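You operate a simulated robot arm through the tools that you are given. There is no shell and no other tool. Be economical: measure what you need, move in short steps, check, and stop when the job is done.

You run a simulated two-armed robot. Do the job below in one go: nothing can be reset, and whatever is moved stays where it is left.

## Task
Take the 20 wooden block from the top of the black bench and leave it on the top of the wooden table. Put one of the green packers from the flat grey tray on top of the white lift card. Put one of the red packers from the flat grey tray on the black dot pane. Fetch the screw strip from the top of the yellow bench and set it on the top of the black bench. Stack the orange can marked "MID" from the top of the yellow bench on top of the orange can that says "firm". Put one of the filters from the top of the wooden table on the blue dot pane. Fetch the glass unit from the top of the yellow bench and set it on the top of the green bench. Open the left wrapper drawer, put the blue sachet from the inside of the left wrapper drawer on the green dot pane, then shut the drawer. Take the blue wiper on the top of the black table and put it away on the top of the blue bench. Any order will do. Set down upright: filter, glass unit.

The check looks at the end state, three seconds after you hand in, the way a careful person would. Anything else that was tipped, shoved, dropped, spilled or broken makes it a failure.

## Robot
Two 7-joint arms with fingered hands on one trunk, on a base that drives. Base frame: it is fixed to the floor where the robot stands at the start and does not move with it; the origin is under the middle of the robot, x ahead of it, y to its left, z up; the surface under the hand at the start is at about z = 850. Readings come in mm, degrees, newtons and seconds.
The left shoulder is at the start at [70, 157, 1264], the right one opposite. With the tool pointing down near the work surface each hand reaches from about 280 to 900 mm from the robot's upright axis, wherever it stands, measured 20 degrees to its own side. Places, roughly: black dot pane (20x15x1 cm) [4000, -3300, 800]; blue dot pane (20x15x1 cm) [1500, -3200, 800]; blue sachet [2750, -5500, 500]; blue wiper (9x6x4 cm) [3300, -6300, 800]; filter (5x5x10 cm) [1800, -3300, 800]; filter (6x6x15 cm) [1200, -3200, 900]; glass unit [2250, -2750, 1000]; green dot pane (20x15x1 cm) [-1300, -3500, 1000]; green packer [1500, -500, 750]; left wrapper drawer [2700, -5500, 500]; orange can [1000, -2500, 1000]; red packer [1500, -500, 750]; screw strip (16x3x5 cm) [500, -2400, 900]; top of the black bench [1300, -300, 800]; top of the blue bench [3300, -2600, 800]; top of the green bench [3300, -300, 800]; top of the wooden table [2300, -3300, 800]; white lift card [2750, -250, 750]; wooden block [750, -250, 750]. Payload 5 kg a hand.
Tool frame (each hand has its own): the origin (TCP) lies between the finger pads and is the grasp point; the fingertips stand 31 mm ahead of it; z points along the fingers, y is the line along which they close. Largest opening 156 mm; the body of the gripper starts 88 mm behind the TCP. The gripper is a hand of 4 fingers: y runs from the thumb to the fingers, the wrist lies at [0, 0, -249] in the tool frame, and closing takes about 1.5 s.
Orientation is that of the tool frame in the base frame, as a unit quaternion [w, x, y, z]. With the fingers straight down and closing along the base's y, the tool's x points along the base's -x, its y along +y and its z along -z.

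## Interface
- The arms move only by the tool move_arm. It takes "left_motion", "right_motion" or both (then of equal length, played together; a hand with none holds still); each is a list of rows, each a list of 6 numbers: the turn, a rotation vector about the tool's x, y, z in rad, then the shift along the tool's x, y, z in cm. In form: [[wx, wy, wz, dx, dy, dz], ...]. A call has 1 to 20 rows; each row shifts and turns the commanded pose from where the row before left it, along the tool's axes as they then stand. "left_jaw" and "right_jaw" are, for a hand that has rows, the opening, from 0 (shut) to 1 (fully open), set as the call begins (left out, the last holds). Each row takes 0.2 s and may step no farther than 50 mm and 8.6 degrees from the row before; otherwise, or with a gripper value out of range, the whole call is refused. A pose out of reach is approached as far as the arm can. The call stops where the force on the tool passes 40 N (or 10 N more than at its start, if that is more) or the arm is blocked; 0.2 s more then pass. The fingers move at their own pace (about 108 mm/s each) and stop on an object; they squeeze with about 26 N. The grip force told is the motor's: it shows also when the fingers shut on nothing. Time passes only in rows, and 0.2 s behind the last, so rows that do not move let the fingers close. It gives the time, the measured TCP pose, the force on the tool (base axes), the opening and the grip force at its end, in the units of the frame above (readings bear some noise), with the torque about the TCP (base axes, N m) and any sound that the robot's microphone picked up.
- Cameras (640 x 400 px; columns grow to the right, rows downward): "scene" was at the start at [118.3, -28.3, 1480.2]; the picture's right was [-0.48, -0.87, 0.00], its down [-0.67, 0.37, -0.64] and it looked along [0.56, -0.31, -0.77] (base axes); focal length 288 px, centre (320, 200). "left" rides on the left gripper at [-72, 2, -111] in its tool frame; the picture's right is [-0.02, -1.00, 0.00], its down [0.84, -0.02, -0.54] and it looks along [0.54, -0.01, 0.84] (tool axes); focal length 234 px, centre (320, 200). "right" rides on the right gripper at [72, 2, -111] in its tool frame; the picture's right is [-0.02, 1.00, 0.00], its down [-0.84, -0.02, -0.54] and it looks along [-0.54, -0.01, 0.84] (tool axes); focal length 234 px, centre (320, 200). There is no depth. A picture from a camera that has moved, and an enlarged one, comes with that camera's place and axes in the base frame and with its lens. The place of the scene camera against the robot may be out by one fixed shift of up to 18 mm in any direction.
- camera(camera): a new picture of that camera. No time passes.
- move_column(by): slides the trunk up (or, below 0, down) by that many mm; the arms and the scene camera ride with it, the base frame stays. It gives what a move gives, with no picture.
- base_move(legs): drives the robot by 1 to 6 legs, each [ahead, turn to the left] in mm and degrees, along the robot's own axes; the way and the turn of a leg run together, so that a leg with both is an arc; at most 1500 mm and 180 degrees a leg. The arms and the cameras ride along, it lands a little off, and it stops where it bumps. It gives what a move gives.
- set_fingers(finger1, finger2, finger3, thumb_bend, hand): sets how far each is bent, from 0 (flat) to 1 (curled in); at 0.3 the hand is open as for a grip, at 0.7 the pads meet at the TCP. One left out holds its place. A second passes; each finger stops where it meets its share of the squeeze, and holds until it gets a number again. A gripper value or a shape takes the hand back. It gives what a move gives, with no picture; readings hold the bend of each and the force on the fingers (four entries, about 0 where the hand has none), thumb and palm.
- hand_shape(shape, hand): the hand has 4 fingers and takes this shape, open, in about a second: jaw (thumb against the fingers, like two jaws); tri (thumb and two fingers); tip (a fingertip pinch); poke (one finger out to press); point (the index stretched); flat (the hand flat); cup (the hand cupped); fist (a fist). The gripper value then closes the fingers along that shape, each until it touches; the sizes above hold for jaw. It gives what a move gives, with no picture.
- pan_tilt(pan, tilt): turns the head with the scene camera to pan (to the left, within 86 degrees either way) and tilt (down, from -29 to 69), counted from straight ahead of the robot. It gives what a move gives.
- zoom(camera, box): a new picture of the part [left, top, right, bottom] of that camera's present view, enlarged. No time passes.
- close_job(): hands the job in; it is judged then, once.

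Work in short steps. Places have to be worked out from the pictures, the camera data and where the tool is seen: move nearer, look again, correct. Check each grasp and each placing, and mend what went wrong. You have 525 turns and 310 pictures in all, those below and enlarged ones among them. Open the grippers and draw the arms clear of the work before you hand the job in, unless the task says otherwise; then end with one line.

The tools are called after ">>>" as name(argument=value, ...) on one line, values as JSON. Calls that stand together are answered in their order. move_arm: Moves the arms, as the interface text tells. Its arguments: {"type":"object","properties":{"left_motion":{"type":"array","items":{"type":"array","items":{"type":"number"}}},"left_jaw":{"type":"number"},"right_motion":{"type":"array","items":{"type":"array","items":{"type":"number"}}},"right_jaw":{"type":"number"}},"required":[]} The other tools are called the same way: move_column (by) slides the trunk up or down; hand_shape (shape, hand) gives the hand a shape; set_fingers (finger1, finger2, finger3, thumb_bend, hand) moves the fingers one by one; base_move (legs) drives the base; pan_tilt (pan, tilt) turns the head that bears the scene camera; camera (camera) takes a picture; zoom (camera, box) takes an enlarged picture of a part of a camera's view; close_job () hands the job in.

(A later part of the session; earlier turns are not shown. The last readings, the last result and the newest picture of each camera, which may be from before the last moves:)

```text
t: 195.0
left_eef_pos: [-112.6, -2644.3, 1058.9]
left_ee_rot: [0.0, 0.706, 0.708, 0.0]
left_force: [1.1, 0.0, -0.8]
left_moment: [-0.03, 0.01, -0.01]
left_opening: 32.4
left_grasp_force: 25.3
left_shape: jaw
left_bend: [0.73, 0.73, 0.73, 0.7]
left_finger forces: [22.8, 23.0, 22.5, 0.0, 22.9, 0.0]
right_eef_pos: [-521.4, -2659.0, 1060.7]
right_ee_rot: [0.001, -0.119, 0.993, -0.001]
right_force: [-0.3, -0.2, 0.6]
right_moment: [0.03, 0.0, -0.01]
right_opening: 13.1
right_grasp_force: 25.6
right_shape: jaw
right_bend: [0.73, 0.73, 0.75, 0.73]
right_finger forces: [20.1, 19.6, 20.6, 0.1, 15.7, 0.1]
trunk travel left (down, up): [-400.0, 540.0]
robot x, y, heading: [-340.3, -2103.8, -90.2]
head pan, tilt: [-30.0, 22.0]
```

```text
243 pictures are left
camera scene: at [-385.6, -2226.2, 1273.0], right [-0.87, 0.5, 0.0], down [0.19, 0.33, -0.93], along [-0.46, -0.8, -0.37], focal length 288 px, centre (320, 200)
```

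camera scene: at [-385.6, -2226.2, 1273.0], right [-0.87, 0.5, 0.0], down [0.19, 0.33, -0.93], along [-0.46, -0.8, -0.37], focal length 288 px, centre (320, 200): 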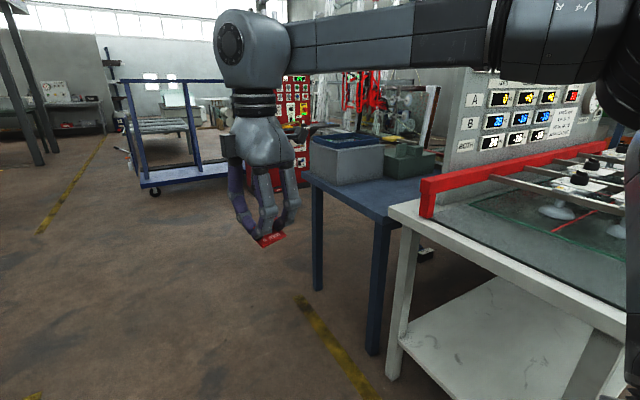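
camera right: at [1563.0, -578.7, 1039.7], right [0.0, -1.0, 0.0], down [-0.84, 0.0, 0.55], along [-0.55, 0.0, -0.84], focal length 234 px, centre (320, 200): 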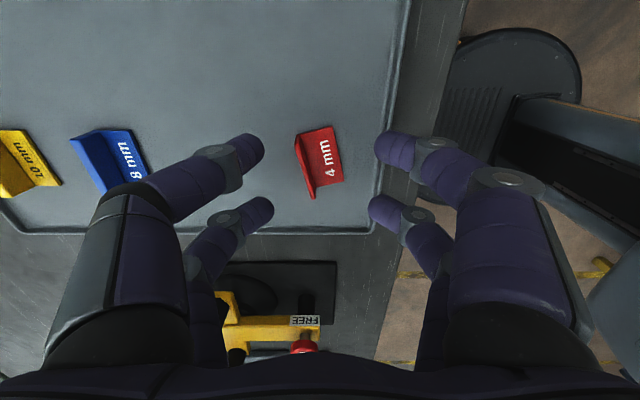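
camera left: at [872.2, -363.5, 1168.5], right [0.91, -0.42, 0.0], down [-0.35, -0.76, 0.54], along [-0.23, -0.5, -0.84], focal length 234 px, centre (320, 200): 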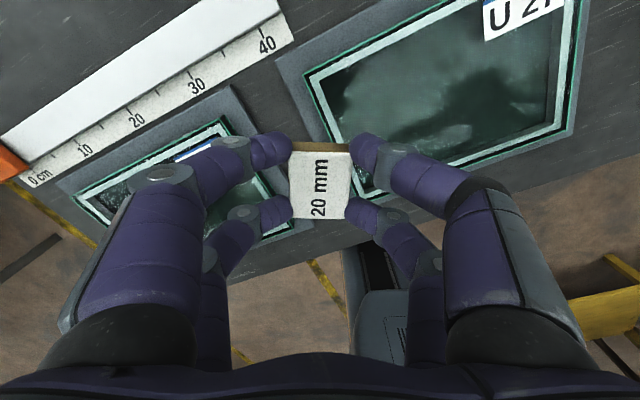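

Right-hand opening changed slightly; I check the red packer.

>>> zoom(camera="right", box=[200, 80, 440, 280])

```text
2.00 times, centred on (320, 180) of right
camera zoom: at [-593.5, -2673.5, 1169.8], right [-0.21, 0.98, 0.0], down [0.82, 0.18, 0.55], along [0.53, 0.11, -0.84], focal length 468 px, centre (320, 240)
```

zoom: 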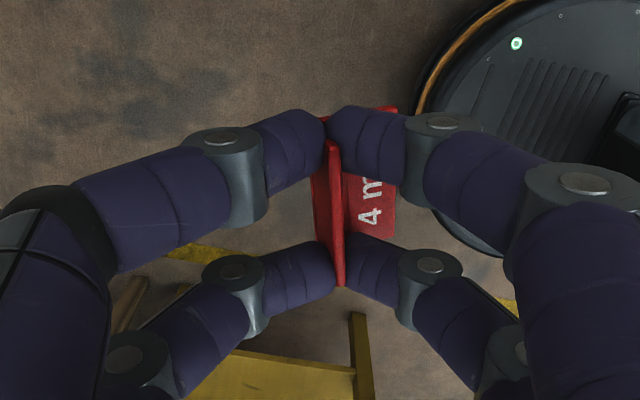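

The packer slid a bit (now pinched nearer its flange) but is held. I continue gently south around the wooden table's end.

>>> base_move(legs=[[1000, 0], [950, 0], [0, 45]])

>>> pan_tilt(pan=0, tilt=22)

>>> camera(camera="scene")

>>> zoom(camera="right", box=[200, 80, 440, 280])

```text
t: 206.8
left_eef_pos: [228.3, -4268.9, 1058.2]
left_ee_rot: [0.001, 0.377, 0.926, 0.001]
left_force: [-0.6, 0.7, -0.7]
left_moment: [-0.02, 0.0, 0.01]
left_opening: 32.4
left_grasp_force: 25.8
left_shape: jaw
left_bend: [0.73, 0.73, 0.73, 0.7]
left_finger forces: [22.7, 22.9, 22.6, 0.0, 23.0, 0.0]
right_eef_pos: [-48.0, -4569.7, 1059.6]
right_ee_rot: [0.002, -0.495, 0.869, 0.0]
right_force: [0.3, -0.3, 0.3]
right_moment: [-0.02, -0.02, -0.03]
right_opening: 12.7
right_grasp_force: 26.2
right_shape: jaw
right_bend: [0.73, 0.73, 0.75, 0.73]
right_finger forces: [19.8, 18.9, 19.9, 0.1, 15.7, 0.1]
trunk travel left (down, up): [-400.0, 540.0]
robot x, y, heading: [-319.6, -4053.0, -44.5]
head pan, tilt: [-30.0, 22.0]
```

```text
t: 207.7
left_eef_pos: [228.2, -4269.1, 1057.4]
left_ee_rot: [0.0, 0.377, 0.926, 0.0]
left_force: [0.9, 0.5, -0.5]
left_moment: [0.04, -0.05, -0.01]
left_opening: 32.5
left_grasp_force: 26.2
left_shape: jaw
left_bend: [0.73, 0.73, 0.73, 0.7]
left_finger forces: [22.7, 22.9, 22.7, 0.0, 22.9, 0.1]
right_eef_pos: [-48.6, -4570.5, 1060.5]
right_ee_rot: [0.001, -0.495, 0.869, -0.001]
right_force: [0.1, -1.4, 0.4]
right_moment: [0.01, 0.01, 0.0]
right_opening: 13.0
right_grasp_force: 26.1
right_shape: jaw
right_bend: [0.73, 0.73, 0.75, 0.73]
right_finger forces: [19.8, 18.9, 20.0, 0.1, 15.7, 0.0]
trunk travel left (down, up): [-400.0, 540.0]
robot x, y, heading: [-315.3, -4054.1, -44.2]
head pan, tilt: [0.0, 22.0]
```

```text
241 pictures are left
camera scene: at [-213.1, -4144.4, 1273.0], right [-0.7, -0.71, 0.0], down [-0.27, 0.26, -0.93], along [0.66, -0.65, -0.37], focal length 288 px, centre (320, 200)
```

scene: 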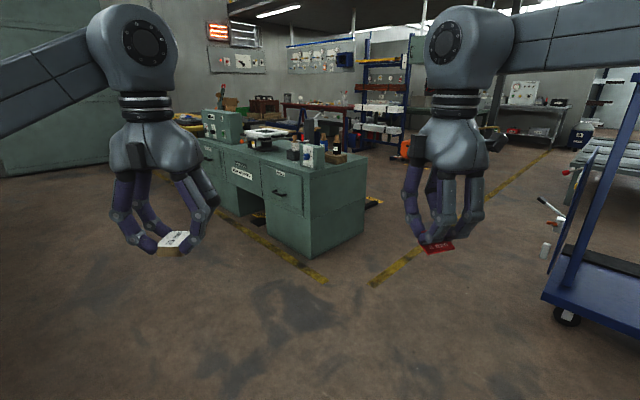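

```text
2.00 times, centred on (320, 180) of right
camera zoom: at [-87.7, -4631.8, 1169.8], right [-0.85, 0.53, 0.0], down [0.44, 0.71, 0.55], along [0.29, 0.46, -0.84], focal length 468 px, centre (320, 240)
```

zoom: 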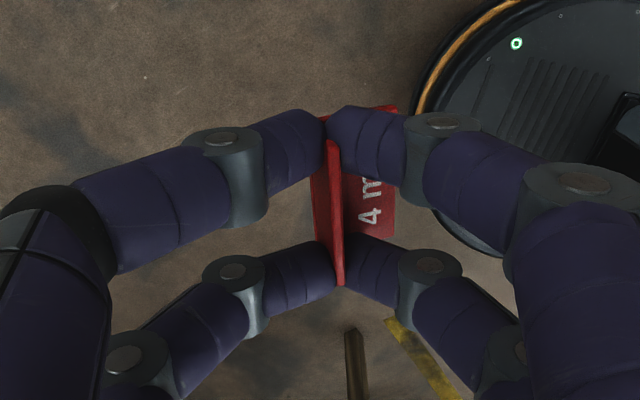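

The grip is stable. I drive east along the wooden table's south side and face it.

>>> base_move(legs=[[0, 44.5], [1500, 0], [0, 90]])

>>> pan_tilt(pan=0, tilt=32)

>>> camera(camera="scene")

>>> pan_tilt(pan=-45, tilt=25)

>>> camera(camera="scene")

```text
t: 220.9
left_eef_pos: [944.4, -3520.4, 1057.4]
left_ee_rot: [0.0, -0.707, 0.707, 0.0]
left_force: [0.0, 0.7, -0.5]
left_moment: [-0.02, -0.04, 0.02]
left_opening: 32.2
left_grasp_force: 26.5
left_shape: jaw
left_bend: [0.73, 0.73, 0.73, 0.7]
left_finger forces: [22.6, 22.8, 22.6, 0.0, 22.7, 0.0]
right_eef_pos: [1353.0, -3508.3, 1060.8]
right_ee_rot: [-0.001, 0.993, 0.118, -0.001]
right_force: [0.1, -0.7, -0.1]
right_moment: [-0.02, 0.02, 0.01]
right_opening: 12.9
right_grasp_force: 26.2
right_shape: jaw
right_bend: [0.73, 0.73, 0.75, 0.73]
right_finger forces: [18.6, 18.1, 19.0, 0.0, 15.6, 0.0]
trunk travel left (down, up): [-400.0, 540.0]
robot x, y, heading: [1167.1, -4059.0, 90.0]
head pan, tilt: [0.0, 22.0]
```

```text
t: 221.7
left_eef_pos: [944.6, -3519.4, 1057.4]
left_ee_rot: [0.0, -0.707, 0.707, 0.0]
left_force: [-0.5, -0.3, -0.3]
left_moment: [0.01, 0.01, -0.01]
left_opening: 32.6
left_grasp_force: 25.9
left_shape: jaw
left_bend: [0.73, 0.73, 0.73, 0.7]
left_finger forces: [22.6, 22.8, 22.5, 0.1, 22.8, 0.1]
right_eef_pos: [1352.2, -3506.3, 1059.9]
right_ee_rot: [-0.001, 0.993, 0.118, -0.001]
right_force: [-0.2, -0.4, 0.3]
right_moment: [0.0, -0.01, 0.01]
right_opening: 13.0
right_grasp_force: 26.3
right_shape: jaw
right_bend: [0.73, 0.73, 0.75, 0.73]
right_finger forces: [18.6, 18.2, 19.0, 0.1, 15.4, 0.1]
trunk travel left (down, up): [-400.0, 540.0]
robot x, y, heading: [1169.4, -4062.1, 90.1]
head pan, tilt: [0.0, 32.0]
```

```text
239 pictures are left
camera scene: at [1172.1, -3912.1, 1257.1], right [1.0, 0.0, 0.0], down [0.0, -0.53, -0.85], along [0.0, 0.85, -0.53], focal length 288 px, centre (320, 200)
```

scene: 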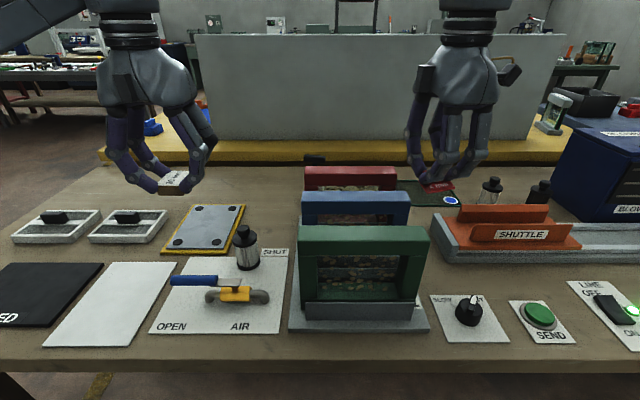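

```text
t: 222.8
left_eef_pos: [945.1, -3520.1, 1058.4]
left_ee_rot: [0.0, -0.707, 0.707, 0.0]
left_force: [-0.2, 0.0, -0.3]
left_moment: [0.01, -0.02, 0.0]
left_opening: 32.4
left_grasp_force: 26.4
left_shape: jaw
left_bend: [0.73, 0.73, 0.73, 0.7]
left_finger forces: [22.7, 22.7, 22.6, 0.1, 22.9, 0.0]
right_eef_pos: [1353.4, -3507.4, 1060.5]
right_ee_rot: [-0.002, 0.993, 0.117, -0.001]
right_force: [-0.2, -0.2, 0.0]
right_moment: [0.0, -0.03, 0.02]
right_opening: 12.8
right_grasp_force: 26.1
right_shape: jaw
right_bend: [0.73, 0.73, 0.75, 0.73]
right_finger forces: [18.7, 18.1, 19.1, 0.0, 15.5, 0.0]
trunk travel left (down, up): [-400.0, 540.0]
robot x, y, heading: [1170.2, -4060.4, 90.1]
head pan, tilt: [-45.0, 25.0]
```

```text
238 pictures are left
camera scene: at [1237.0, -3936.5, 1268.1], right [0.71, -0.71, 0.0], down [-0.3, -0.3, -0.91], along [0.64, 0.64, -0.42], focal length 288 px, centre (320, 200)
```

scene: 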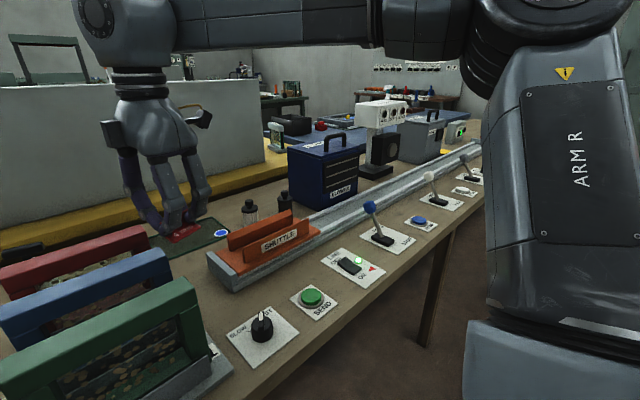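

I zoom in to identify filters, the blue dot pane and a free spot.

>>> pan_tilt(pan=0, tilt=32)

>>> zoom(camera="scene", box=[140, 150, 340, 280])

>>> zoom(camera="scene", box=[400, 150, 600, 280])

```text
t: 223.9
left_eef_pos: [944.1, -3520.3, 1057.1]
left_ee_rot: [0.0, 0.707, -0.707, -0.002]
left_force: [0.0, 0.6, -1.4]
left_moment: [-0.04, 0.0, 0.03]
left_opening: 32.1
left_grasp_force: 25.8
left_shape: jaw
left_bend: [0.73, 0.73, 0.73, 0.7]
left_finger forces: [22.6, 22.7, 22.6, 0.0, 22.7, 0.0]
right_eef_pos: [1352.5, -3506.7, 1060.6]
right_ee_rot: [-0.001, 0.993, 0.118, -0.001]
right_force: [-0.6, -0.6, -0.7]
right_moment: [-0.03, -0.01, 0.02]
right_opening: 12.9
right_grasp_force: 25.8
right_shape: jaw
right_bend: [0.73, 0.73, 0.75, 0.73]
right_finger forces: [18.6, 18.1, 19.0, 0.0, 15.5, 0.1]
trunk travel left (down, up): [-400.0, 540.0]
robot x, y, heading: [1170.6, -4061.9, 89.9]
head pan, tilt: [0.0, 32.0]
```

```text
3.08 times, centred on (240, 215) of scene
camera zoom: at [1172.1, -3912.1, 1257.0], right [1.0, 0.0, 0.0], down [0.0, -0.53, -0.85], along [0.0, 0.85, -0.53], focal length 887 px, centre (566, 154)
```

zoom: 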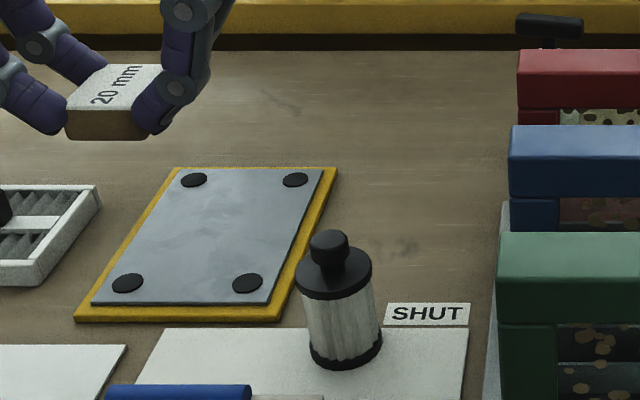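

```text
3.08 times, centred on (500, 215) of scene
camera zoom: at [1172.1, -3912.1, 1257.0], right [1.0, 0.0, 0.0], down [0.0, -0.53, -0.85], along [0.0, 0.85, -0.53], focal length 887 px, centre (-234, 154)
```

zoom: 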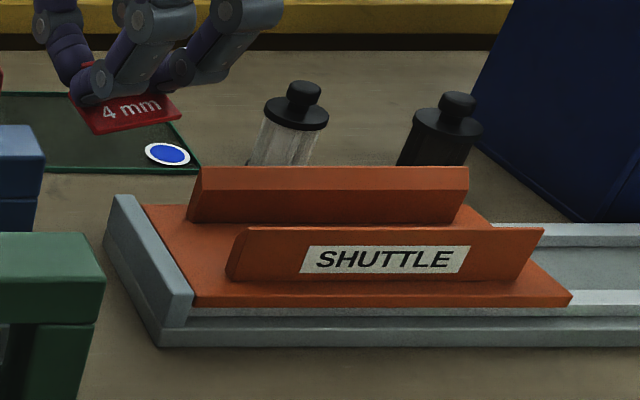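

Filters are the knobbed cylinders; the blue-dot pane lies behind. Free wood near (1055, −3300). I drive 80 mm nearer and bring the left hand there.

>>> base_move(legs=[[80, 0]])

>>> move_arm(left_motion=[[0, 0, 0, -3, -2.2, 1], [0, 0, 0, -3, -2.2, 1], [0, 0, 0, -3, -2.2, 1], [0, 0, 0, -3, -2.2, 1], [0, 0, 0, -2, -2.2, 1], [0, 0, 0, 0, 0, 0]])

>>> camera(camera="left")

>>> camera(camera="scene")

```text
t: 225.0
left_eef_pos: [944.4, -3439.4, 1056.8]
left_ee_rot: [0.001, 0.708, -0.706, 0.0]
left_force: [0.6, -1.1, -0.1]
left_moment: [-0.03, -0.01, -0.01]
left_opening: 32.2
left_grasp_force: 25.8
left_shape: jaw
left_bend: [0.73, 0.73, 0.73, 0.7]
left_finger forces: [22.6, 22.7, 22.6, 0.1, 22.8, 0.0]
right_eef_pos: [1353.5, -3427.5, 1060.0]
right_ee_rot: [-0.001, 0.993, 0.118, -0.001]
right_force: [0.4, -1.1, -0.6]
right_moment: [-0.05, -0.01, -0.02]
right_opening: 12.9
right_grasp_force: 25.7
right_shape: jaw
right_bend: [0.73, 0.73, 0.75, 0.73]
right_finger forces: [18.5, 18.1, 19.1, 0.0, 15.7, 0.0]
trunk travel left (down, up): [-400.0, 540.0]
robot x, y, heading: [1172.5, -3981.0, 90.3]
head pan, tilt: [0.0, 32.0]
```

```text
t: 226.4
left_eef_pos: [1053.1, -3301.5, 1008.9]
left_ee_rot: [0.0, 0.708, -0.706, 0.001]
left_force: [0.1, -0.3, 0.1]
left_moment: [0.02, -0.03, 0.0]
left_opening: 32.2
left_grasp_force: 25.7
left_shape: jaw
left_bend: [0.73, 0.73, 0.73, 0.7]
left_finger forces: [22.6, 22.9, 22.7, 0.1, 22.8, 0.0]
right_eef_pos: [1353.8, -3427.9, 1060.5]
right_ee_rot: [-0.001, 0.993, 0.118, -0.001]
right_force: [-0.6, -1.1, 1.0]
right_moment: [0.0, 0.0, 0.02]
right_opening: 12.7
right_grasp_force: 26.1
right_shape: jaw
right_bend: [0.73, 0.73, 0.75, 0.73]
right_finger forces: [18.7, 18.1, 19.1, 0.1, 15.6, 0.0]
trunk travel left (down, up): [-400.0, 540.0]
robot x, y, heading: [1170.2, -3980.1, 90.2]
head pan, tilt: [0.0, 32.0]
```

```text
235 pictures are left
camera left: at [1051.7, -3229.4, 1118.0], right [1.0, 0.03, 0.0], down [0.02, -0.84, 0.54], along [0.01, -0.54, -0.84], focal length 234 px, centre (320, 200)
```

left: 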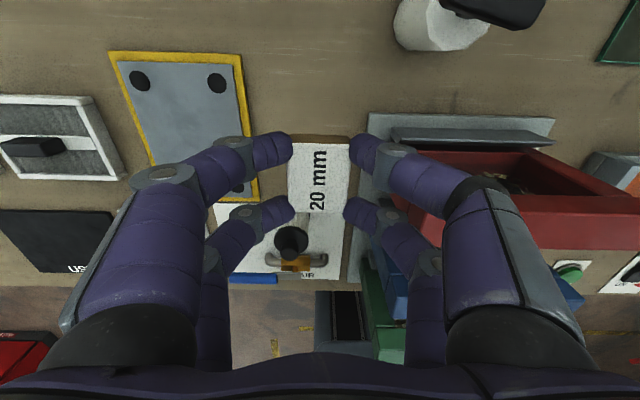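

```text
234 pictures are left
camera scene: at [1171.3, -3832.8, 1257.1], right [1.0, 0.0, 0.0], down [0.0, -0.53, -0.85], along [0.0, 0.85, -0.53], focal length 288 px, centre (320, 200)
```

scene: 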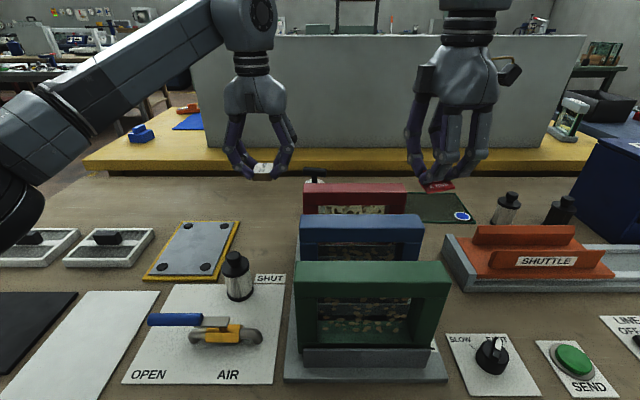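

Under the hand is bare wood; I shift slightly to (1030, −3275), away from the tall frames, and descend.

>>> move_arm(left_motion=[[0, 0, 0, -2.6, 2.3, 0], [0, 0, 0, 0, 0, 4], [0, 0, 0, 0, 0, 3], [0, 0, 0, 0, 0, 2.5], [0, 0, 0, 0, 0, 0]])

>>> camera(camera="left")

```text
t: 227.6
left_eef_pos: [1031.1, -3275.5, 913.1]
left_ee_rot: [0.0, 0.708, -0.707, 0.0]
left_force: [-0.3, -1.1, -0.9]
left_moment: [0.0, 0.02, -0.01]
left_opening: 32.3
left_grasp_force: 25.7
left_shape: jaw
left_bend: [0.73, 0.73, 0.73, 0.7]
left_finger forces: [22.7, 22.8, 22.6, 0.0, 22.8, 0.1]
right_eef_pos: [1353.9, -3428.5, 1060.1]
right_ee_rot: [-0.001, 0.993, 0.118, -0.001]
right_force: [-0.2, -0.1, -0.4]
right_moment: [0.0, 0.04, 0.01]
right_opening: 12.9
right_grasp_force: 26.2
right_shape: jaw
right_bend: [0.73, 0.73, 0.75, 0.73]
right_finger forces: [18.7, 18.1, 19.1, 0.0, 15.6, 0.1]
trunk travel left (down, up): [-400.0, 540.0]
robot x, y, heading: [1170.4, -3980.1, 90.1]
head pan, tilt: [0.0, 32.0]
```

```text
233 pictures are left
camera left: at [1029.3, -3204.6, 1022.7], right [1.0, 0.03, 0.0], down [0.02, -0.84, 0.54], along [0.01, -0.54, -0.84], focal length 234 px, centre (320, 200)
```

left: 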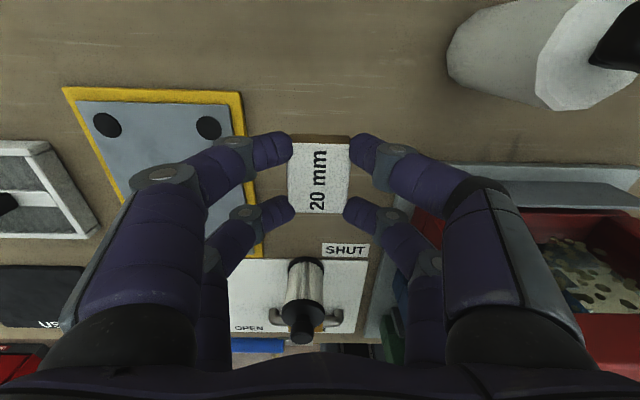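

Clear all around. Lower until contact.

>>> move_arm(left_motion=[[0, 0, 0, 0, 0, 1], [0, 0, 0, 0, 0, 0.7], [0, 0, 0, 0, 0, 0]])

>>> move_arm(left_motion=[[0, 0, 0, 0, 0, 0.4], [0, 0, 0, 0, 0, 0.3], [0, 0, 0, 0, 0, 0]])

```text
t: 228.4
left_eef_pos: [1031.8, -3274.0, 894.6]
left_ee_rot: [0.001, 0.708, -0.706, 0.0]
left_force: [-0.3, -0.3, -0.4]
left_moment: [-0.02, -0.03, -0.04]
left_opening: 32.2
left_grasp_force: 26.0
left_shape: jaw
left_bend: [0.73, 0.73, 0.73, 0.7]
left_finger forces: [22.8, 22.8, 22.7, 0.0, 22.8, 0.1]
right_eef_pos: [1353.3, -3428.9, 1060.6]
right_ee_rot: [-0.001, 0.993, 0.119, 0.0]
right_force: [0.5, 0.6, 0.0]
right_moment: [0.0, -0.04, -0.02]
right_opening: 12.6
right_grasp_force: 25.6
right_shape: jaw
right_bend: [0.73, 0.73, 0.75, 0.73]
right_finger forces: [18.7, 18.1, 19.1, 0.1, 15.6, 0.1]
trunk travel left (down, up): [-400.0, 540.0]
robot x, y, heading: [1170.9, -3982.3, 90.1]
head pan, tilt: [0.0, 32.0]
```

```text
t: 229.2
left_eef_pos: [1032.2, -3275.5, 888.9]
left_ee_rot: [-0.001, 0.708, -0.706, 0.001]
left_force: [0.9, -0.1, -1.0]
left_moment: [0.03, -0.03, 0.03]
left_opening: 32.4
left_grasp_force: 25.6
left_shape: jaw
left_bend: [0.73, 0.73, 0.73, 0.7]
left_finger forces: [22.7, 22.8, 22.6, 0.0, 22.8, 0.0]
right_eef_pos: [1352.8, -3427.6, 1059.6]
right_ee_rot: [0.0, 0.993, 0.119, -0.001]
right_force: [0.1, 0.5, -0.1]
right_moment: [0.01, 0.0, 0.02]
right_opening: 12.9
right_grasp_force: 26.1
right_shape: jaw
right_bend: [0.73, 0.73, 0.75, 0.73]
right_finger forces: [18.8, 18.0, 19.1, 0.0, 15.5, 0.0]
trunk travel left (down, up): [-400.0, 540.0]
robot x, y, heading: [1172.4, -3982.6, 90.4]
head pan, tilt: [0.0, 32.0]
```

Not touching yet; continue down in small steps.

>>> move_arm(left_motion=[[0, 0, 0, 0, 0, 0.3], [0, 0, 0, 0, 0, 0]])

>>> move_arm(left_motion=[[0, 0, 0, 0, 0, 0.3], [0, 0, 0, 0, 0, 0]])

>>> move_arm(left_motion=[[0, 0, 0, 0, 0, 0.3], [0, 0, 0, 0, 0, 0]])

```text
t: 229.8
left_eef_pos: [1031.3, -3275.6, 886.0]
left_ee_rot: [0.0, 0.708, -0.706, 0.001]
left_force: [-0.9, -0.2, -0.5]
left_moment: [-0.02, 0.02, -0.02]
left_opening: 32.4
left_grasp_force: 26.6
left_shape: jaw
left_bend: [0.73, 0.73, 0.73, 0.7]
left_finger forces: [22.7, 22.9, 22.6, 0.0, 22.8, 0.0]
right_eef_pos: [1353.2, -3427.0, 1060.3]
right_ee_rot: [-0.001, 0.993, 0.118, 0.0]
right_force: [0.3, -0.7, -0.5]
right_moment: [-0.01, -0.01, 0.01]
right_opening: 12.8
right_grasp_force: 25.7
right_shape: jaw
right_bend: [0.73, 0.73, 0.75, 0.73]
right_finger forces: [18.6, 18.1, 19.2, 0.0, 15.6, 0.0]
trunk travel left (down, up): [-400.0, 540.0]
robot x, y, heading: [1168.8, -3981.2, 89.8]
head pan, tilt: [0.0, 32.0]
```

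```text
t: 230.4
left_eef_pos: [1031.7, -3274.9, 882.0]
left_ee_rot: [0.0, 0.707, -0.707, 0.001]
left_force: [-0.6, -0.3, -1.1]
left_moment: [-0.04, -0.04, 0.01]
left_opening: 32.6
left_grasp_force: 25.7
left_shape: jaw
left_bend: [0.73, 0.73, 0.73, 0.7]
left_finger forces: [22.7, 22.8, 22.6, 0.0, 22.8, 0.0]
right_eef_pos: [1353.4, -3428.2, 1060.6]
right_ee_rot: [-0.001, 0.993, 0.119, -0.001]
right_force: [-0.6, 0.6, -0.1]
right_moment: [0.0, 0.03, 0.01]
right_opening: 12.5
right_grasp_force: 26.4
right_shape: jaw
right_bend: [0.73, 0.73, 0.75, 0.73]
right_finger forces: [18.8, 18.1, 19.1, 0.1, 15.5, 0.0]
trunk travel left (down, up): [-400.0, 540.0]
robot x, y, heading: [1166.6, -3980.1, 90.1]
head pan, tilt: [0.0, 32.0]
```

```text
t: 231.0
left_eef_pos: [1031.2, -3274.6, 880.1]
left_ee_rot: [0.0, 0.708, -0.706, 0.0]
left_force: [-0.3, 0.7, -0.2]
left_moment: [-0.01, -0.02, -0.03]
left_opening: 32.4
left_grasp_force: 26.1
left_shape: jaw
left_bend: [0.73, 0.73, 0.73, 0.7]
left_finger forces: [22.8, 22.8, 22.7, 0.0, 22.8, 0.0]
right_eef_pos: [1351.8, -3427.3, 1060.6]
right_ee_rot: [0.0, 0.993, 0.118, -0.001]
right_force: [0.5, 0.0, 0.0]
right_moment: [-0.02, 0.01, -0.01]
right_opening: 12.8
right_grasp_force: 26.6
right_shape: jaw
right_bend: [0.73, 0.73, 0.75, 0.73]
right_finger forces: [18.6, 18.1, 19.1, 0.0, 15.6, 0.0]
trunk travel left (down, up): [-400.0, 540.0]
robot x, y, heading: [1174.2, -3978.8, 90.0]
head pan, tilt: [0.0, 32.0]
```

Wooden table is lower than the bench. Continue.

>>> move_arm(left_motion=[[0, 0, 0, 0, 0, 0.4], [0, 0, 0, 0, 0, 0.3], [0, 0, 0, 0, 0, 0]])

>>> move_arm(left_motion=[[0, 0, 0, 0, 0, 0.4], [0, 0, 0, 0, 0, 0.3], [0, 0, 0, 0, 0, 0]])

>>> camera(camera="left")

```text
t: 231.8
left_eef_pos: [1031.2, -3273.8, 872.3]
left_ee_rot: [0.0, 0.708, -0.707, -0.001]
left_force: [0.6, 0.1, -1.0]
left_moment: [0.01, 0.02, 0.0]
left_opening: 32.3
left_grasp_force: 26.1
left_shape: jaw
left_bend: [0.73, 0.73, 0.73, 0.7]
left_finger forces: [22.7, 22.8, 22.6, 0.1, 22.8, 0.0]
right_eef_pos: [1353.2, -3427.9, 1058.8]
right_ee_rot: [-0.001, 0.993, 0.119, -0.001]
right_force: [-0.1, 0.7, -0.7]
right_moment: [0.0, 0.0, 0.02]
right_opening: 12.6
right_grasp_force: 25.5
right_shape: jaw
right_bend: [0.73, 0.73, 0.75, 0.73]
right_finger forces: [18.7, 18.1, 19.1, 0.0, 15.6, 0.0]
trunk travel left (down, up): [-400.0, 540.0]
robot x, y, heading: [1167.6, -3979.0, 89.8]
head pan, tilt: [0.0, 32.0]
```

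```text
t: 232.6
left_eef_pos: [1030.4, -3274.3, 864.6]
left_ee_rot: [0.0, 0.708, -0.707, 0.001]
left_force: [0.5, 0.3, 0.2]
left_moment: [0.03, -0.04, 0.0]
left_opening: 32.4
left_grasp_force: 25.9
left_shape: jaw
left_bend: [0.73, 0.73, 0.73, 0.7]
left_finger forces: [22.7, 22.8, 22.6, 0.0, 22.8, 0.1]
right_eef_pos: [1353.7, -3428.5, 1061.0]
right_ee_rot: [-0.001, 0.993, 0.118, -0.001]
right_force: [0.5, -0.5, 0.2]
right_moment: [-0.03, 0.02, 0.02]
right_opening: 12.5
right_grasp_force: 26.1
right_shape: jaw
right_bend: [0.73, 0.73, 0.75, 0.73]
right_finger forces: [18.7, 18.0, 19.2, 0.0, 15.6, 0.1]
trunk travel left (down, up): [-400.0, 540.0]
robot x, y, heading: [1172.0, -3985.0, 90.0]
head pan, tilt: [0.0, 32.0]
```

```text
232 pictures are left
camera left: at [1028.8, -3203.3, 975.5], right [1.0, 0.03, 0.0], down [0.02, -0.84, 0.54], along [0.01, -0.54, -0.84], focal length 234 px, centre (320, 200)
```

left: 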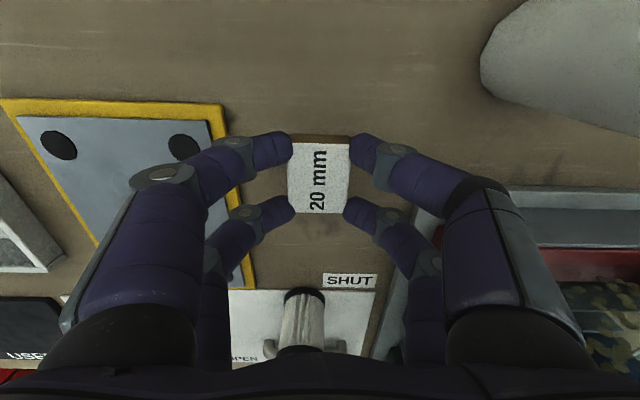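

Parallax puts the wooden table near z≈795; block bottom is ~826. Lower 25 mm, then carefully.

>>> move_arm(left_motion=[[0, 0, 0, 0, 0, 1.2], [0, 0, 0, 0, 0, 1], [0, 0, 0, 0, 0, 0]])

>>> move_arm(left_motion=[[0, 0, 0, 0, 0, 0.4], [0, 0, 0, 0, 0, 0]])

>>> move_arm(left_motion=[[0, 0, 0, 0, 0, 0.3], [0, 0, 0, 0, 0, 0]])

```text
t: 233.4
left_eef_pos: [1032.8, -3274.7, 843.6]
left_ee_rot: [0.0, -0.707, 0.707, 0.0]
left_force: [-0.7, 0.6, -1.1]
left_moment: [-0.01, 0.0, 0.01]
left_opening: 32.4
left_grasp_force: 25.8
left_shape: jaw
left_bend: [0.73, 0.73, 0.73, 0.7]
left_finger forces: [22.8, 22.8, 22.6, 0.0, 22.7, 0.0]
right_eef_pos: [1353.0, -3428.6, 1060.2]
right_ee_rot: [-0.001, 0.993, 0.118, 0.0]
right_force: [-0.2, 0.1, -0.2]
right_moment: [0.0, -0.02, 0.01]
right_opening: 13.0
right_grasp_force: 25.9
right_shape: jaw
right_bend: [0.73, 0.73, 0.75, 0.73]
right_finger forces: [18.7, 18.0, 19.2, 0.0, 15.6, 0.0]
trunk travel left (down, up): [-400.0, 540.0]
robot x, y, heading: [1169.9, -3983.8, 89.9]
head pan, tilt: [0.0, 32.0]
```

```text
t: 234.0
left_eef_pos: [1031.4, -3274.6, 838.7]
left_ee_rot: [0.0, 0.708, -0.706, 0.001]
left_force: [-0.7, 0.3, -1.1]
left_moment: [0.04, 0.0, -0.01]
left_opening: 32.5
left_grasp_force: 25.9
left_shape: jaw
left_bend: [0.73, 0.73, 0.73, 0.7]
left_finger forces: [22.7, 22.8, 22.7, 0.0, 22.7, 0.1]
right_eef_pos: [1353.9, -3428.3, 1059.7]
right_ee_rot: [-0.001, 0.993, 0.118, -0.001]
right_force: [-0.4, -0.4, 0.6]
right_moment: [0.0, -0.03, -0.02]
right_opening: 12.5
right_grasp_force: 26.2
right_shape: jaw
right_bend: [0.73, 0.73, 0.75, 0.73]
right_finger forces: [18.7, 18.1, 19.1, 0.0, 15.6, 0.0]
trunk travel left (down, up): [-400.0, 540.0]
robot x, y, heading: [1169.6, -3981.6, 89.7]
head pan, tilt: [0.0, 32.0]
```

```text
t: 234.6
left_eef_pos: [1032.0, -3274.9, 839.6]
left_ee_rot: [0.0, 0.707, -0.707, 0.0]
left_force: [-0.8, 2.1, 6.5]
left_moment: [0.03, 0.04, 0.01]
left_opening: 32.8
left_grasp_force: 26.2
left_shape: jaw
left_bend: [0.73, 0.73, 0.73, 0.7]
left_finger forces: [24.1, 23.6, 23.2, 0.0, 24.1, 0.0]
right_eef_pos: [1353.5, -3427.5, 1059.9]
right_ee_rot: [-0.002, 0.993, 0.119, -0.001]
right_force: [-0.2, -0.1, -0.1]
right_moment: [-0.01, -0.01, -0.02]
right_opening: 12.9
right_grasp_force: 25.8
right_shape: jaw
right_bend: [0.73, 0.73, 0.75, 0.73]
right_finger forces: [18.8, 18.2, 19.1, 0.0, 15.7, 0.0]
trunk travel left (down, up): [-400.0, 540.0]
robot x, y, heading: [1170.1, -3982.2, 89.9]
head pan, tilt: [0.0, 32.0]
```

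Contact at table z≈800. Release and rise.

>>> move_arm(left_motion=[[0, 0, 0, 0, 0, 0], [0, 0, 0, 0, 0, 0], [0, 0, 0, 0, 0, 0], [0, 0, 0, 0, 0, 0], [0, 0, 0, 0, 0, -2], [0, 0, 0, 0, 0, -4], [0, 0, 0, 0, 0, -4.5], [0, 0, 0, 0, 0, -4.5], [0, 0, 0, 0, 0, -4.5], [0, 0, 0, 0, 0, 0]], left_jaw=0.42)

>>> camera(camera="left")

```text
t: 236.8
left_eef_pos: [1030.7, -3274.7, 1031.5]
left_ee_rot: [0.0, 0.708, -0.707, 0.001]
left_force: [-0.3, 1.3, 0.4]
left_moment: [-0.01, -0.03, 0.01]
left_opening: 64.9
left_grasp_force: 0.1
left_shape: jaw
left_bend: [0.73, 0.73, 0.73, 0.7]
left_finger forces: [0.0, 0.1, 0.0, 0.1, 0.1, 0.0]
right_eef_pos: [1352.8, -3428.8, 1060.0]
right_ee_rot: [-0.001, 0.993, 0.118, -0.001]
right_force: [-1.1, 1.0, -0.8]
right_moment: [0.01, -0.01, 0.03]
right_opening: 13.1
right_grasp_force: 26.4
right_shape: jaw
right_bend: [0.73, 0.73, 0.75, 0.73]
right_finger forces: [18.6, 18.1, 19.0, 0.0, 15.6, 0.0]
trunk travel left (down, up): [-400.0, 540.0]
robot x, y, heading: [1170.5, -3982.4, 90.0]
head pan, tilt: [0.0, 32.0]
```

```text
231 pictures are left
camera left: at [1028.4, -3204.1, 1141.4], right [1.0, 0.03, 0.0], down [0.02, -0.84, 0.55], along [0.01, -0.55, -0.84], focal length 234 px, centre (320, 200)
```

left: 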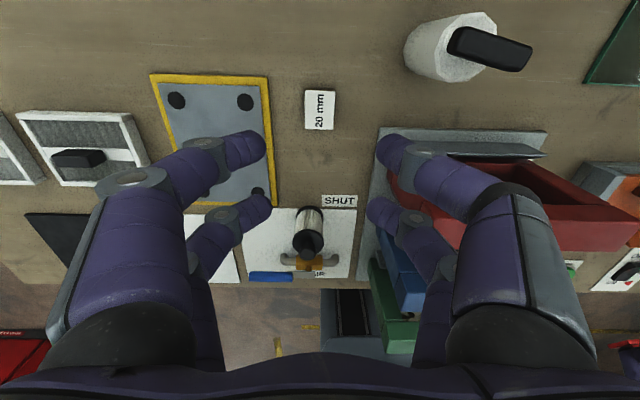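

Block is neatly on the table. Next, with the free left hand, the clear filter near (1635, −3236) to the blue-dot pane. I reposition to x≈1750.

>>> move_arm(left_motion=[[0, 0, 0, 4, 1, -1], [0, 0, 0, 4, 1, -1], [0, 0, 0, 4, 1, -1], [0, 0, 0, 4, 1, -1], [0, 0, 0, 0, 0, 0]])

>>> base_move(legs=[[-140, 0], [0, -90], [590, 0], [0, 90], [120, 0]])

>>> camera(camera="scene")

>>> camera(camera="left")

```text
t: 238.0
left_eef_pos: [991.6, -3434.8, 1070.8]
left_ee_rot: [0.0, 0.708, -0.707, 0.0]
left_force: [0.2, 0.8, -0.2]
left_moment: [-0.04, 0.04, 0.02]
left_opening: 65.3
left_grasp_force: 0.1
left_shape: jaw
left_bend: [0.73, 0.73, 0.73, 0.7]
left_finger forces: [0.0, 0.0, 0.0, 0.0, 0.0, 0.1]
right_eef_pos: [1353.6, -3426.8, 1060.1]
right_ee_rot: [0.0, 0.993, 0.118, -0.001]
right_force: [-0.9, 0.9, 0.6]
right_moment: [0.02, 0.01, -0.04]
right_opening: 12.8
right_grasp_force: 25.8
right_shape: jaw
right_bend: [0.73, 0.73, 0.75, 0.73]
right_finger forces: [18.8, 18.1, 19.0, 0.0, 15.6, 0.0]
trunk travel left (down, up): [-400.0, 540.0]
robot x, y, heading: [1167.1, -3983.9, 89.9]
head pan, tilt: [0.0, 32.0]
```

```text
t: 250.7
left_eef_pos: [1564.4, -3452.9, 1071.2]
left_ee_rot: [0.0, 0.714, -0.7, 0.0]
left_force: [-0.3, 0.0, -0.5]
left_moment: [-0.06, 0.0, 0.01]
left_opening: 65.2
left_grasp_force: 0.0
left_shape: jaw
left_bend: [0.73, 0.73, 0.73, 0.7]
left_finger forces: [0.0, 0.0, 0.0, 0.0, 0.0, 0.0]
right_eef_pos: [1928.0, -3438.3, 1060.3]
right_ee_rot: [-0.001, 0.992, 0.128, 0.0]
right_force: [0.2, 0.2, 0.2]
right_moment: [-0.04, -0.04, -0.02]
right_opening: 12.6
right_grasp_force: 26.2
right_shape: jaw
right_bend: [0.73, 0.73, 0.75, 0.73]
right_finger forces: [17.3, 17.6, 18.5, 0.1, 15.3, 0.0]
trunk travel left (down, up): [-400.0, 540.0]
robot x, y, heading: [1758.0, -3996.3, 90.9]
head pan, tilt: [0.0, 32.0]
```

```text
230 pictures are left
camera scene: at [1754.1, -3846.7, 1257.0], right [1.0, 0.02, 0.0], down [0.01, -0.53, -0.85], along [-0.02, 0.85, -0.53], focal length 288 px, centre (320, 200)
```

scene: 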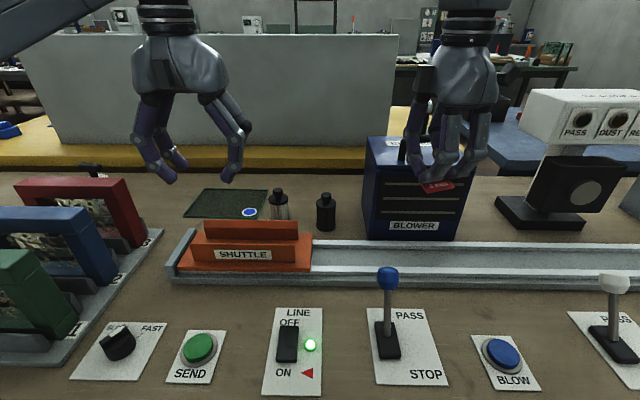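

```text
229 pictures are left
camera left: at [1560.7, -3382.2, 1181.5], right [1.0, 0.05, 0.0], down [0.04, -0.84, 0.55], along [0.03, -0.54, -0.84], focal length 234 px, centre (320, 200)
```

left: 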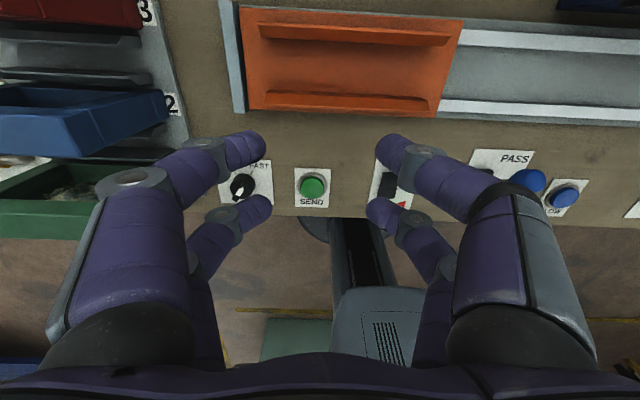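

Filter (clear) at about (1630, −3208); black one at (1754, −3249). I move the left hand above the clear filter, opened to ~110 mm.

>>> move_arm(left_motion=[[0, 0, 0, -4.08, -1.18, 0.8], [0, 0, 0, -4.08, -1.18, 0.8], [0, 0, 0, -4.08, -1.18, 0.8], [0, 0, 0, -4.08, -1.18, 0.8], [0, 0, 0, -4.08, -1.18, 0.8], [0, 0, 0, -4.08, -1.18, 0.8], [0, 0, 0, 0, 0, 0]], left_jaw=0.7)

>>> camera(camera="left")

```text
t: 252.3
left_eef_pos: [1626.1, -3209.1, 1023.2]
left_ee_rot: [-0.002, 0.715, -0.7, 0.001]
left_force: [-1.5, 0.1, -0.4]
left_moment: [0.01, -0.13, 0.0]
left_opening: 108.9
left_grasp_force: 0.0
left_shape: jaw
left_bend: [0.28, 0.28, 0.28, 0.6]
left_finger forces: [0.0, 0.0, 0.0, 0.0, 0.1, 0.0]
right_eef_pos: [1922.9, -3439.6, 1061.9]
right_ee_rot: [-0.001, 0.992, 0.129, 0.0]
right_force: [-1.1, 0.1, 0.0]
right_moment: [0.01, -0.08, 0.01]
right_opening: 12.6
right_grasp_force: 26.2
right_shape: jaw
right_bend: [0.73, 0.73, 0.75, 0.73]
right_finger forces: [17.4, 17.6, 18.4, 0.1, 15.2, 0.0]
trunk travel left (down, up): [-400.0, 540.0]
robot x, y, heading: [1758.3, -3998.2, 91.3]
head pan, tilt: [0.0, 32.0]
```

```text
228 pictures are left
camera left: at [1622.4, -3137.1, 1133.9], right [1.0, 0.05, 0.0], down [0.04, -0.84, 0.54], along [0.03, -0.54, -0.84], focal length 234 px, centre (320, 200)
```

left: 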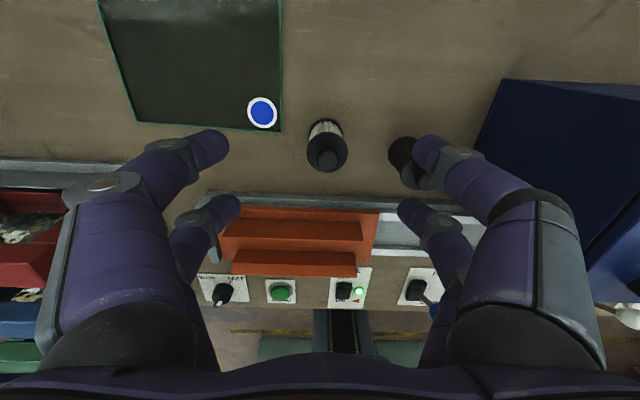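

The black filter is close by on the east side, so I yaw the left hand ~75° clockwise to close roughly along y, then centre over (1638, −3235).

>>> move_arm(left_motion=[[0, 0, 0.1456, 0, 0, 0], [0, 0, 0.1456, 0, 0, 0], [0, 0, 0.1456, 0, 0, 0], [0, 0, 0.1456, 0, 0, 0], [0, 0, 0.1456, 0, 0, 0], [0, 0, 0.1456, 0, 0, 0], [0, 0, 0.1456, 0, 0, 0], [0, 0, 0.1456, 0, 0, 0], [0, 0, 0.1456, 0, 0, 0], [0, 0, 0, -0.4, -2.8, 3], [0, 0, 0, 0, 0, 2], [0, 0, 0, 0, 0, 0]], left_jaw=0.55)

>>> camera(camera="left")

```text
t: 254.9
left_eef_pos: [1639.6, -3234.5, 973.1]
left_ee_rot: [0.002, -0.141, 0.99, 0.001]
left_force: [0.3, -0.3, -0.5]
left_moment: [0.02, -0.04, -0.01]
left_opening: 86.3
left_grasp_force: 0.1
left_shape: jaw
left_bend: [0.72, 0.72, 0.72, 0.7]
left_finger forces: [0.0, 0.0, 0.0, 0.1, 0.1, 0.0]
right_eef_pos: [1925.2, -3439.3, 1060.4]
right_ee_rot: [0.0, 0.992, 0.129, 0.0]
right_force: [-1.4, 0.5, -0.6]
right_moment: [0.0, -0.01, 0.0]
right_opening: 12.5
right_grasp_force: 26.4
right_shape: jaw
right_bend: [0.73, 0.73, 0.75, 0.73]
right_finger forces: [17.4, 17.5, 18.4, 0.1, 15.3, 0.0]
trunk travel left (down, up): [-400.0, 540.0]
robot x, y, heading: [1752.0, -3994.8, 90.9]
head pan, tilt: [0.0, 32.0]
```

```text
227 pictures are left
camera left: at [1707.9, -3212.8, 1083.8], right [0.3, -0.95, 0.0], down [-0.8, -0.25, 0.54], along [-0.52, -0.16, -0.84], focal length 234 px, centre (320, 200)
```

left: 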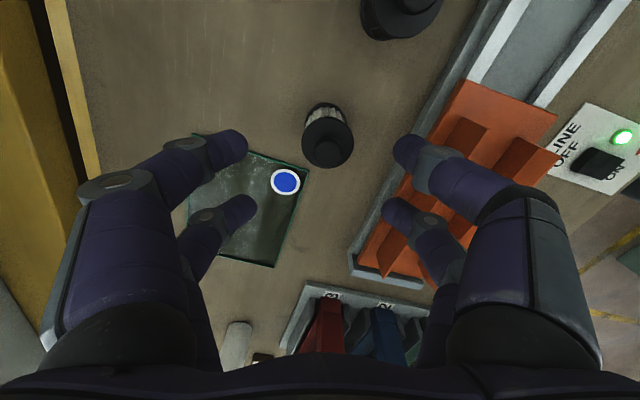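

Well centred, with the shuttle rail at y≈−3355 clear of the fingers. Descend to z≈856.

>>> move_arm(left_motion=[[0, 0, 0, -0.24, -0.59, 3], [0, 0, 0, 0, 0, 3], [0, 0, 0, 0, 0, 3], [0, 0, 0, 0, 0, 2.6], [0, 0, 0, 0, 0, 0]])

>>> camera(camera="left")

```text
t: 256.1
left_eef_pos: [1646.0, -3240.3, 856.2]
left_ee_rot: [0.0, -0.142, 0.99, 0.0]
left_force: [-0.4, 0.9, 0.6]
left_moment: [0.0, -0.03, -0.02]
left_opening: 86.3
left_grasp_force: 0.0
left_shape: jaw
left_bend: [0.72, 0.72, 0.72, 0.7]
left_finger forces: [0.0, 0.0, 0.1, 0.1, 0.1, 0.0]
right_eef_pos: [1927.8, -3439.2, 1059.4]
right_ee_rot: [-0.001, 0.992, 0.128, -0.001]
right_force: [-0.7, 0.5, 0.8]
right_moment: [0.03, 0.02, -0.01]
right_opening: 12.5
right_grasp_force: 26.2
right_shape: jaw
right_bend: [0.73, 0.73, 0.75, 0.73]
right_finger forces: [17.3, 17.6, 18.4, 0.0, 15.2, 0.1]
trunk travel left (down, up): [-400.0, 540.0]
robot x, y, heading: [1757.0, -3996.3, 91.6]
head pan, tilt: [0.0, 32.0]
```

```text
226 pictures are left
camera left: at [1714.4, -3218.3, 967.2], right [0.3, -0.95, 0.0], down [-0.8, -0.25, 0.54], along [-0.52, -0.16, -0.84], focal length 234 px, centre (320, 200)
```

left: 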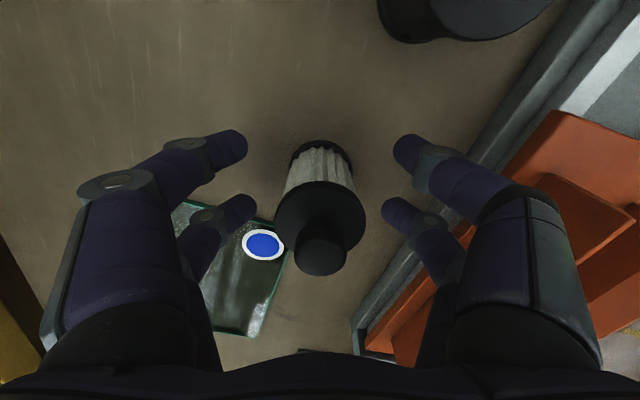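

Centred. Close the left hand.

>>> move_arm(left_motion=[[0, 0, 0, 0.3, 0, 0], [0, 0, 0, 0, 0, 0], [0, 0, 0, 0, 0, 0], [0, 0, 0, 0, 0, 0], [0, 0, 0, 0, 0, 0], [0, 0, 0, 0, 0, 0]], left_jaw=0)

>>> camera(camera="left")

```text
t: 257.5
left_eef_pos: [1644.0, -3240.1, 857.1]
left_ee_rot: [0.0, -0.141, 0.99, 0.0]
left_force: [0.6, -0.1, 0.7]
left_moment: [0.01, -0.02, 0.01]
left_opening: 10.9
left_grasp_force: 26.0
left_shape: jaw
left_bend: [0.71, 0.73, 0.73, 0.71]
left_finger forces: [0.0, 24.8, 21.2, 0.0, 0.0, 0.1]
right_eef_pos: [1927.5, -3437.5, 1060.3]
right_ee_rot: [0.0, 0.992, 0.128, -0.001]
right_force: [0.3, -0.2, -0.6]
right_moment: [0.05, 0.0, -0.01]
right_opening: 12.5
right_grasp_force: 26.3
right_shape: jaw
right_bend: [0.73, 0.73, 0.75, 0.73]
right_finger forces: [17.3, 17.7, 18.3, 0.0, 15.3, 0.1]
trunk travel left (down, up): [-400.0, 540.0]
robot x, y, heading: [1758.3, -3996.5, 91.0]
head pan, tilt: [0.0, 32.0]
```

```text
225 pictures are left
camera left: at [1711.1, -3218.7, 967.2], right [0.3, -0.95, 0.0], down [-0.8, -0.25, 0.54], along [-0.52, -0.16, -0.84], focal length 234 px, centre (320, 200)
```

left: 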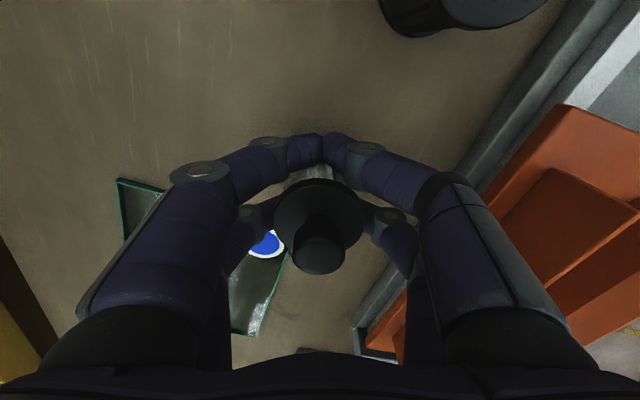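

The near pair passed beside the body; the filter is further along. Reopen, shift ~15 mm along tool x, and retry.

>>> move_arm(left_motion=[[0, 0, 0, 0, 0, 0], [0, 0, 0, 0, 0, 0], [0, 0, 0, 0, 0, 0], [0, 0, 0, 0, 0, 0], [0, 0, 0, 1.5, 0, 0], [0, 0, 0, 0, 0, 0]], left_jaw=0.55)

>>> camera(camera="left")

```text
t: 258.9
left_eef_pos: [1628.1, -3243.9, 856.7]
left_ee_rot: [0.0, -0.141, 0.99, 0.0]
left_force: [0.0, 0.5, 0.4]
left_moment: [0.0, 0.01, 0.01]
left_opening: 85.0
left_grasp_force: 0.0
left_shape: jaw
left_bend: [0.72, 0.72, 0.72, 0.7]
left_finger forces: [0.0, 0.1, 0.1, 0.0, 0.1, 0.1]
right_eef_pos: [1927.9, -3436.8, 1059.3]
right_ee_rot: [-0.001, 0.992, 0.127, -0.002]
right_force: [-0.5, 0.8, 0.1]
right_moment: [0.0, -0.01, -0.01]
right_opening: 12.6
right_grasp_force: 26.2
right_shape: jaw
right_bend: [0.73, 0.73, 0.75, 0.73]
right_finger forces: [17.4, 17.7, 18.4, 0.0, 15.3, 0.2]
trunk travel left (down, up): [-400.0, 540.0]
robot x, y, heading: [1756.5, -3993.7, 91.0]
head pan, tilt: [0.0, 32.0]
```

```text
224 pictures are left
camera left: at [1697.0, -3223.1, 967.3], right [0.3, -0.95, 0.0], down [-0.8, -0.25, 0.55], along [-0.52, -0.16, -0.84], focal length 234 px, centre (320, 200)
```

left: 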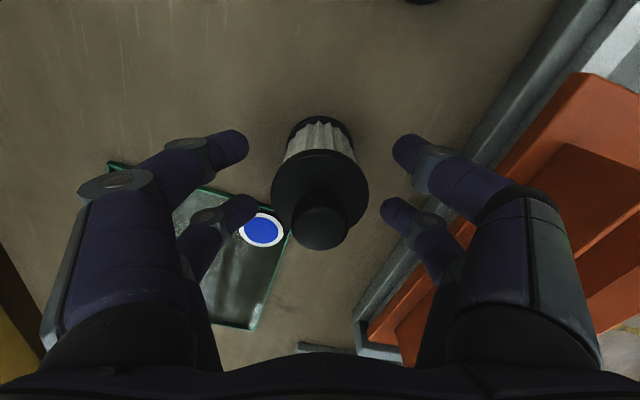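

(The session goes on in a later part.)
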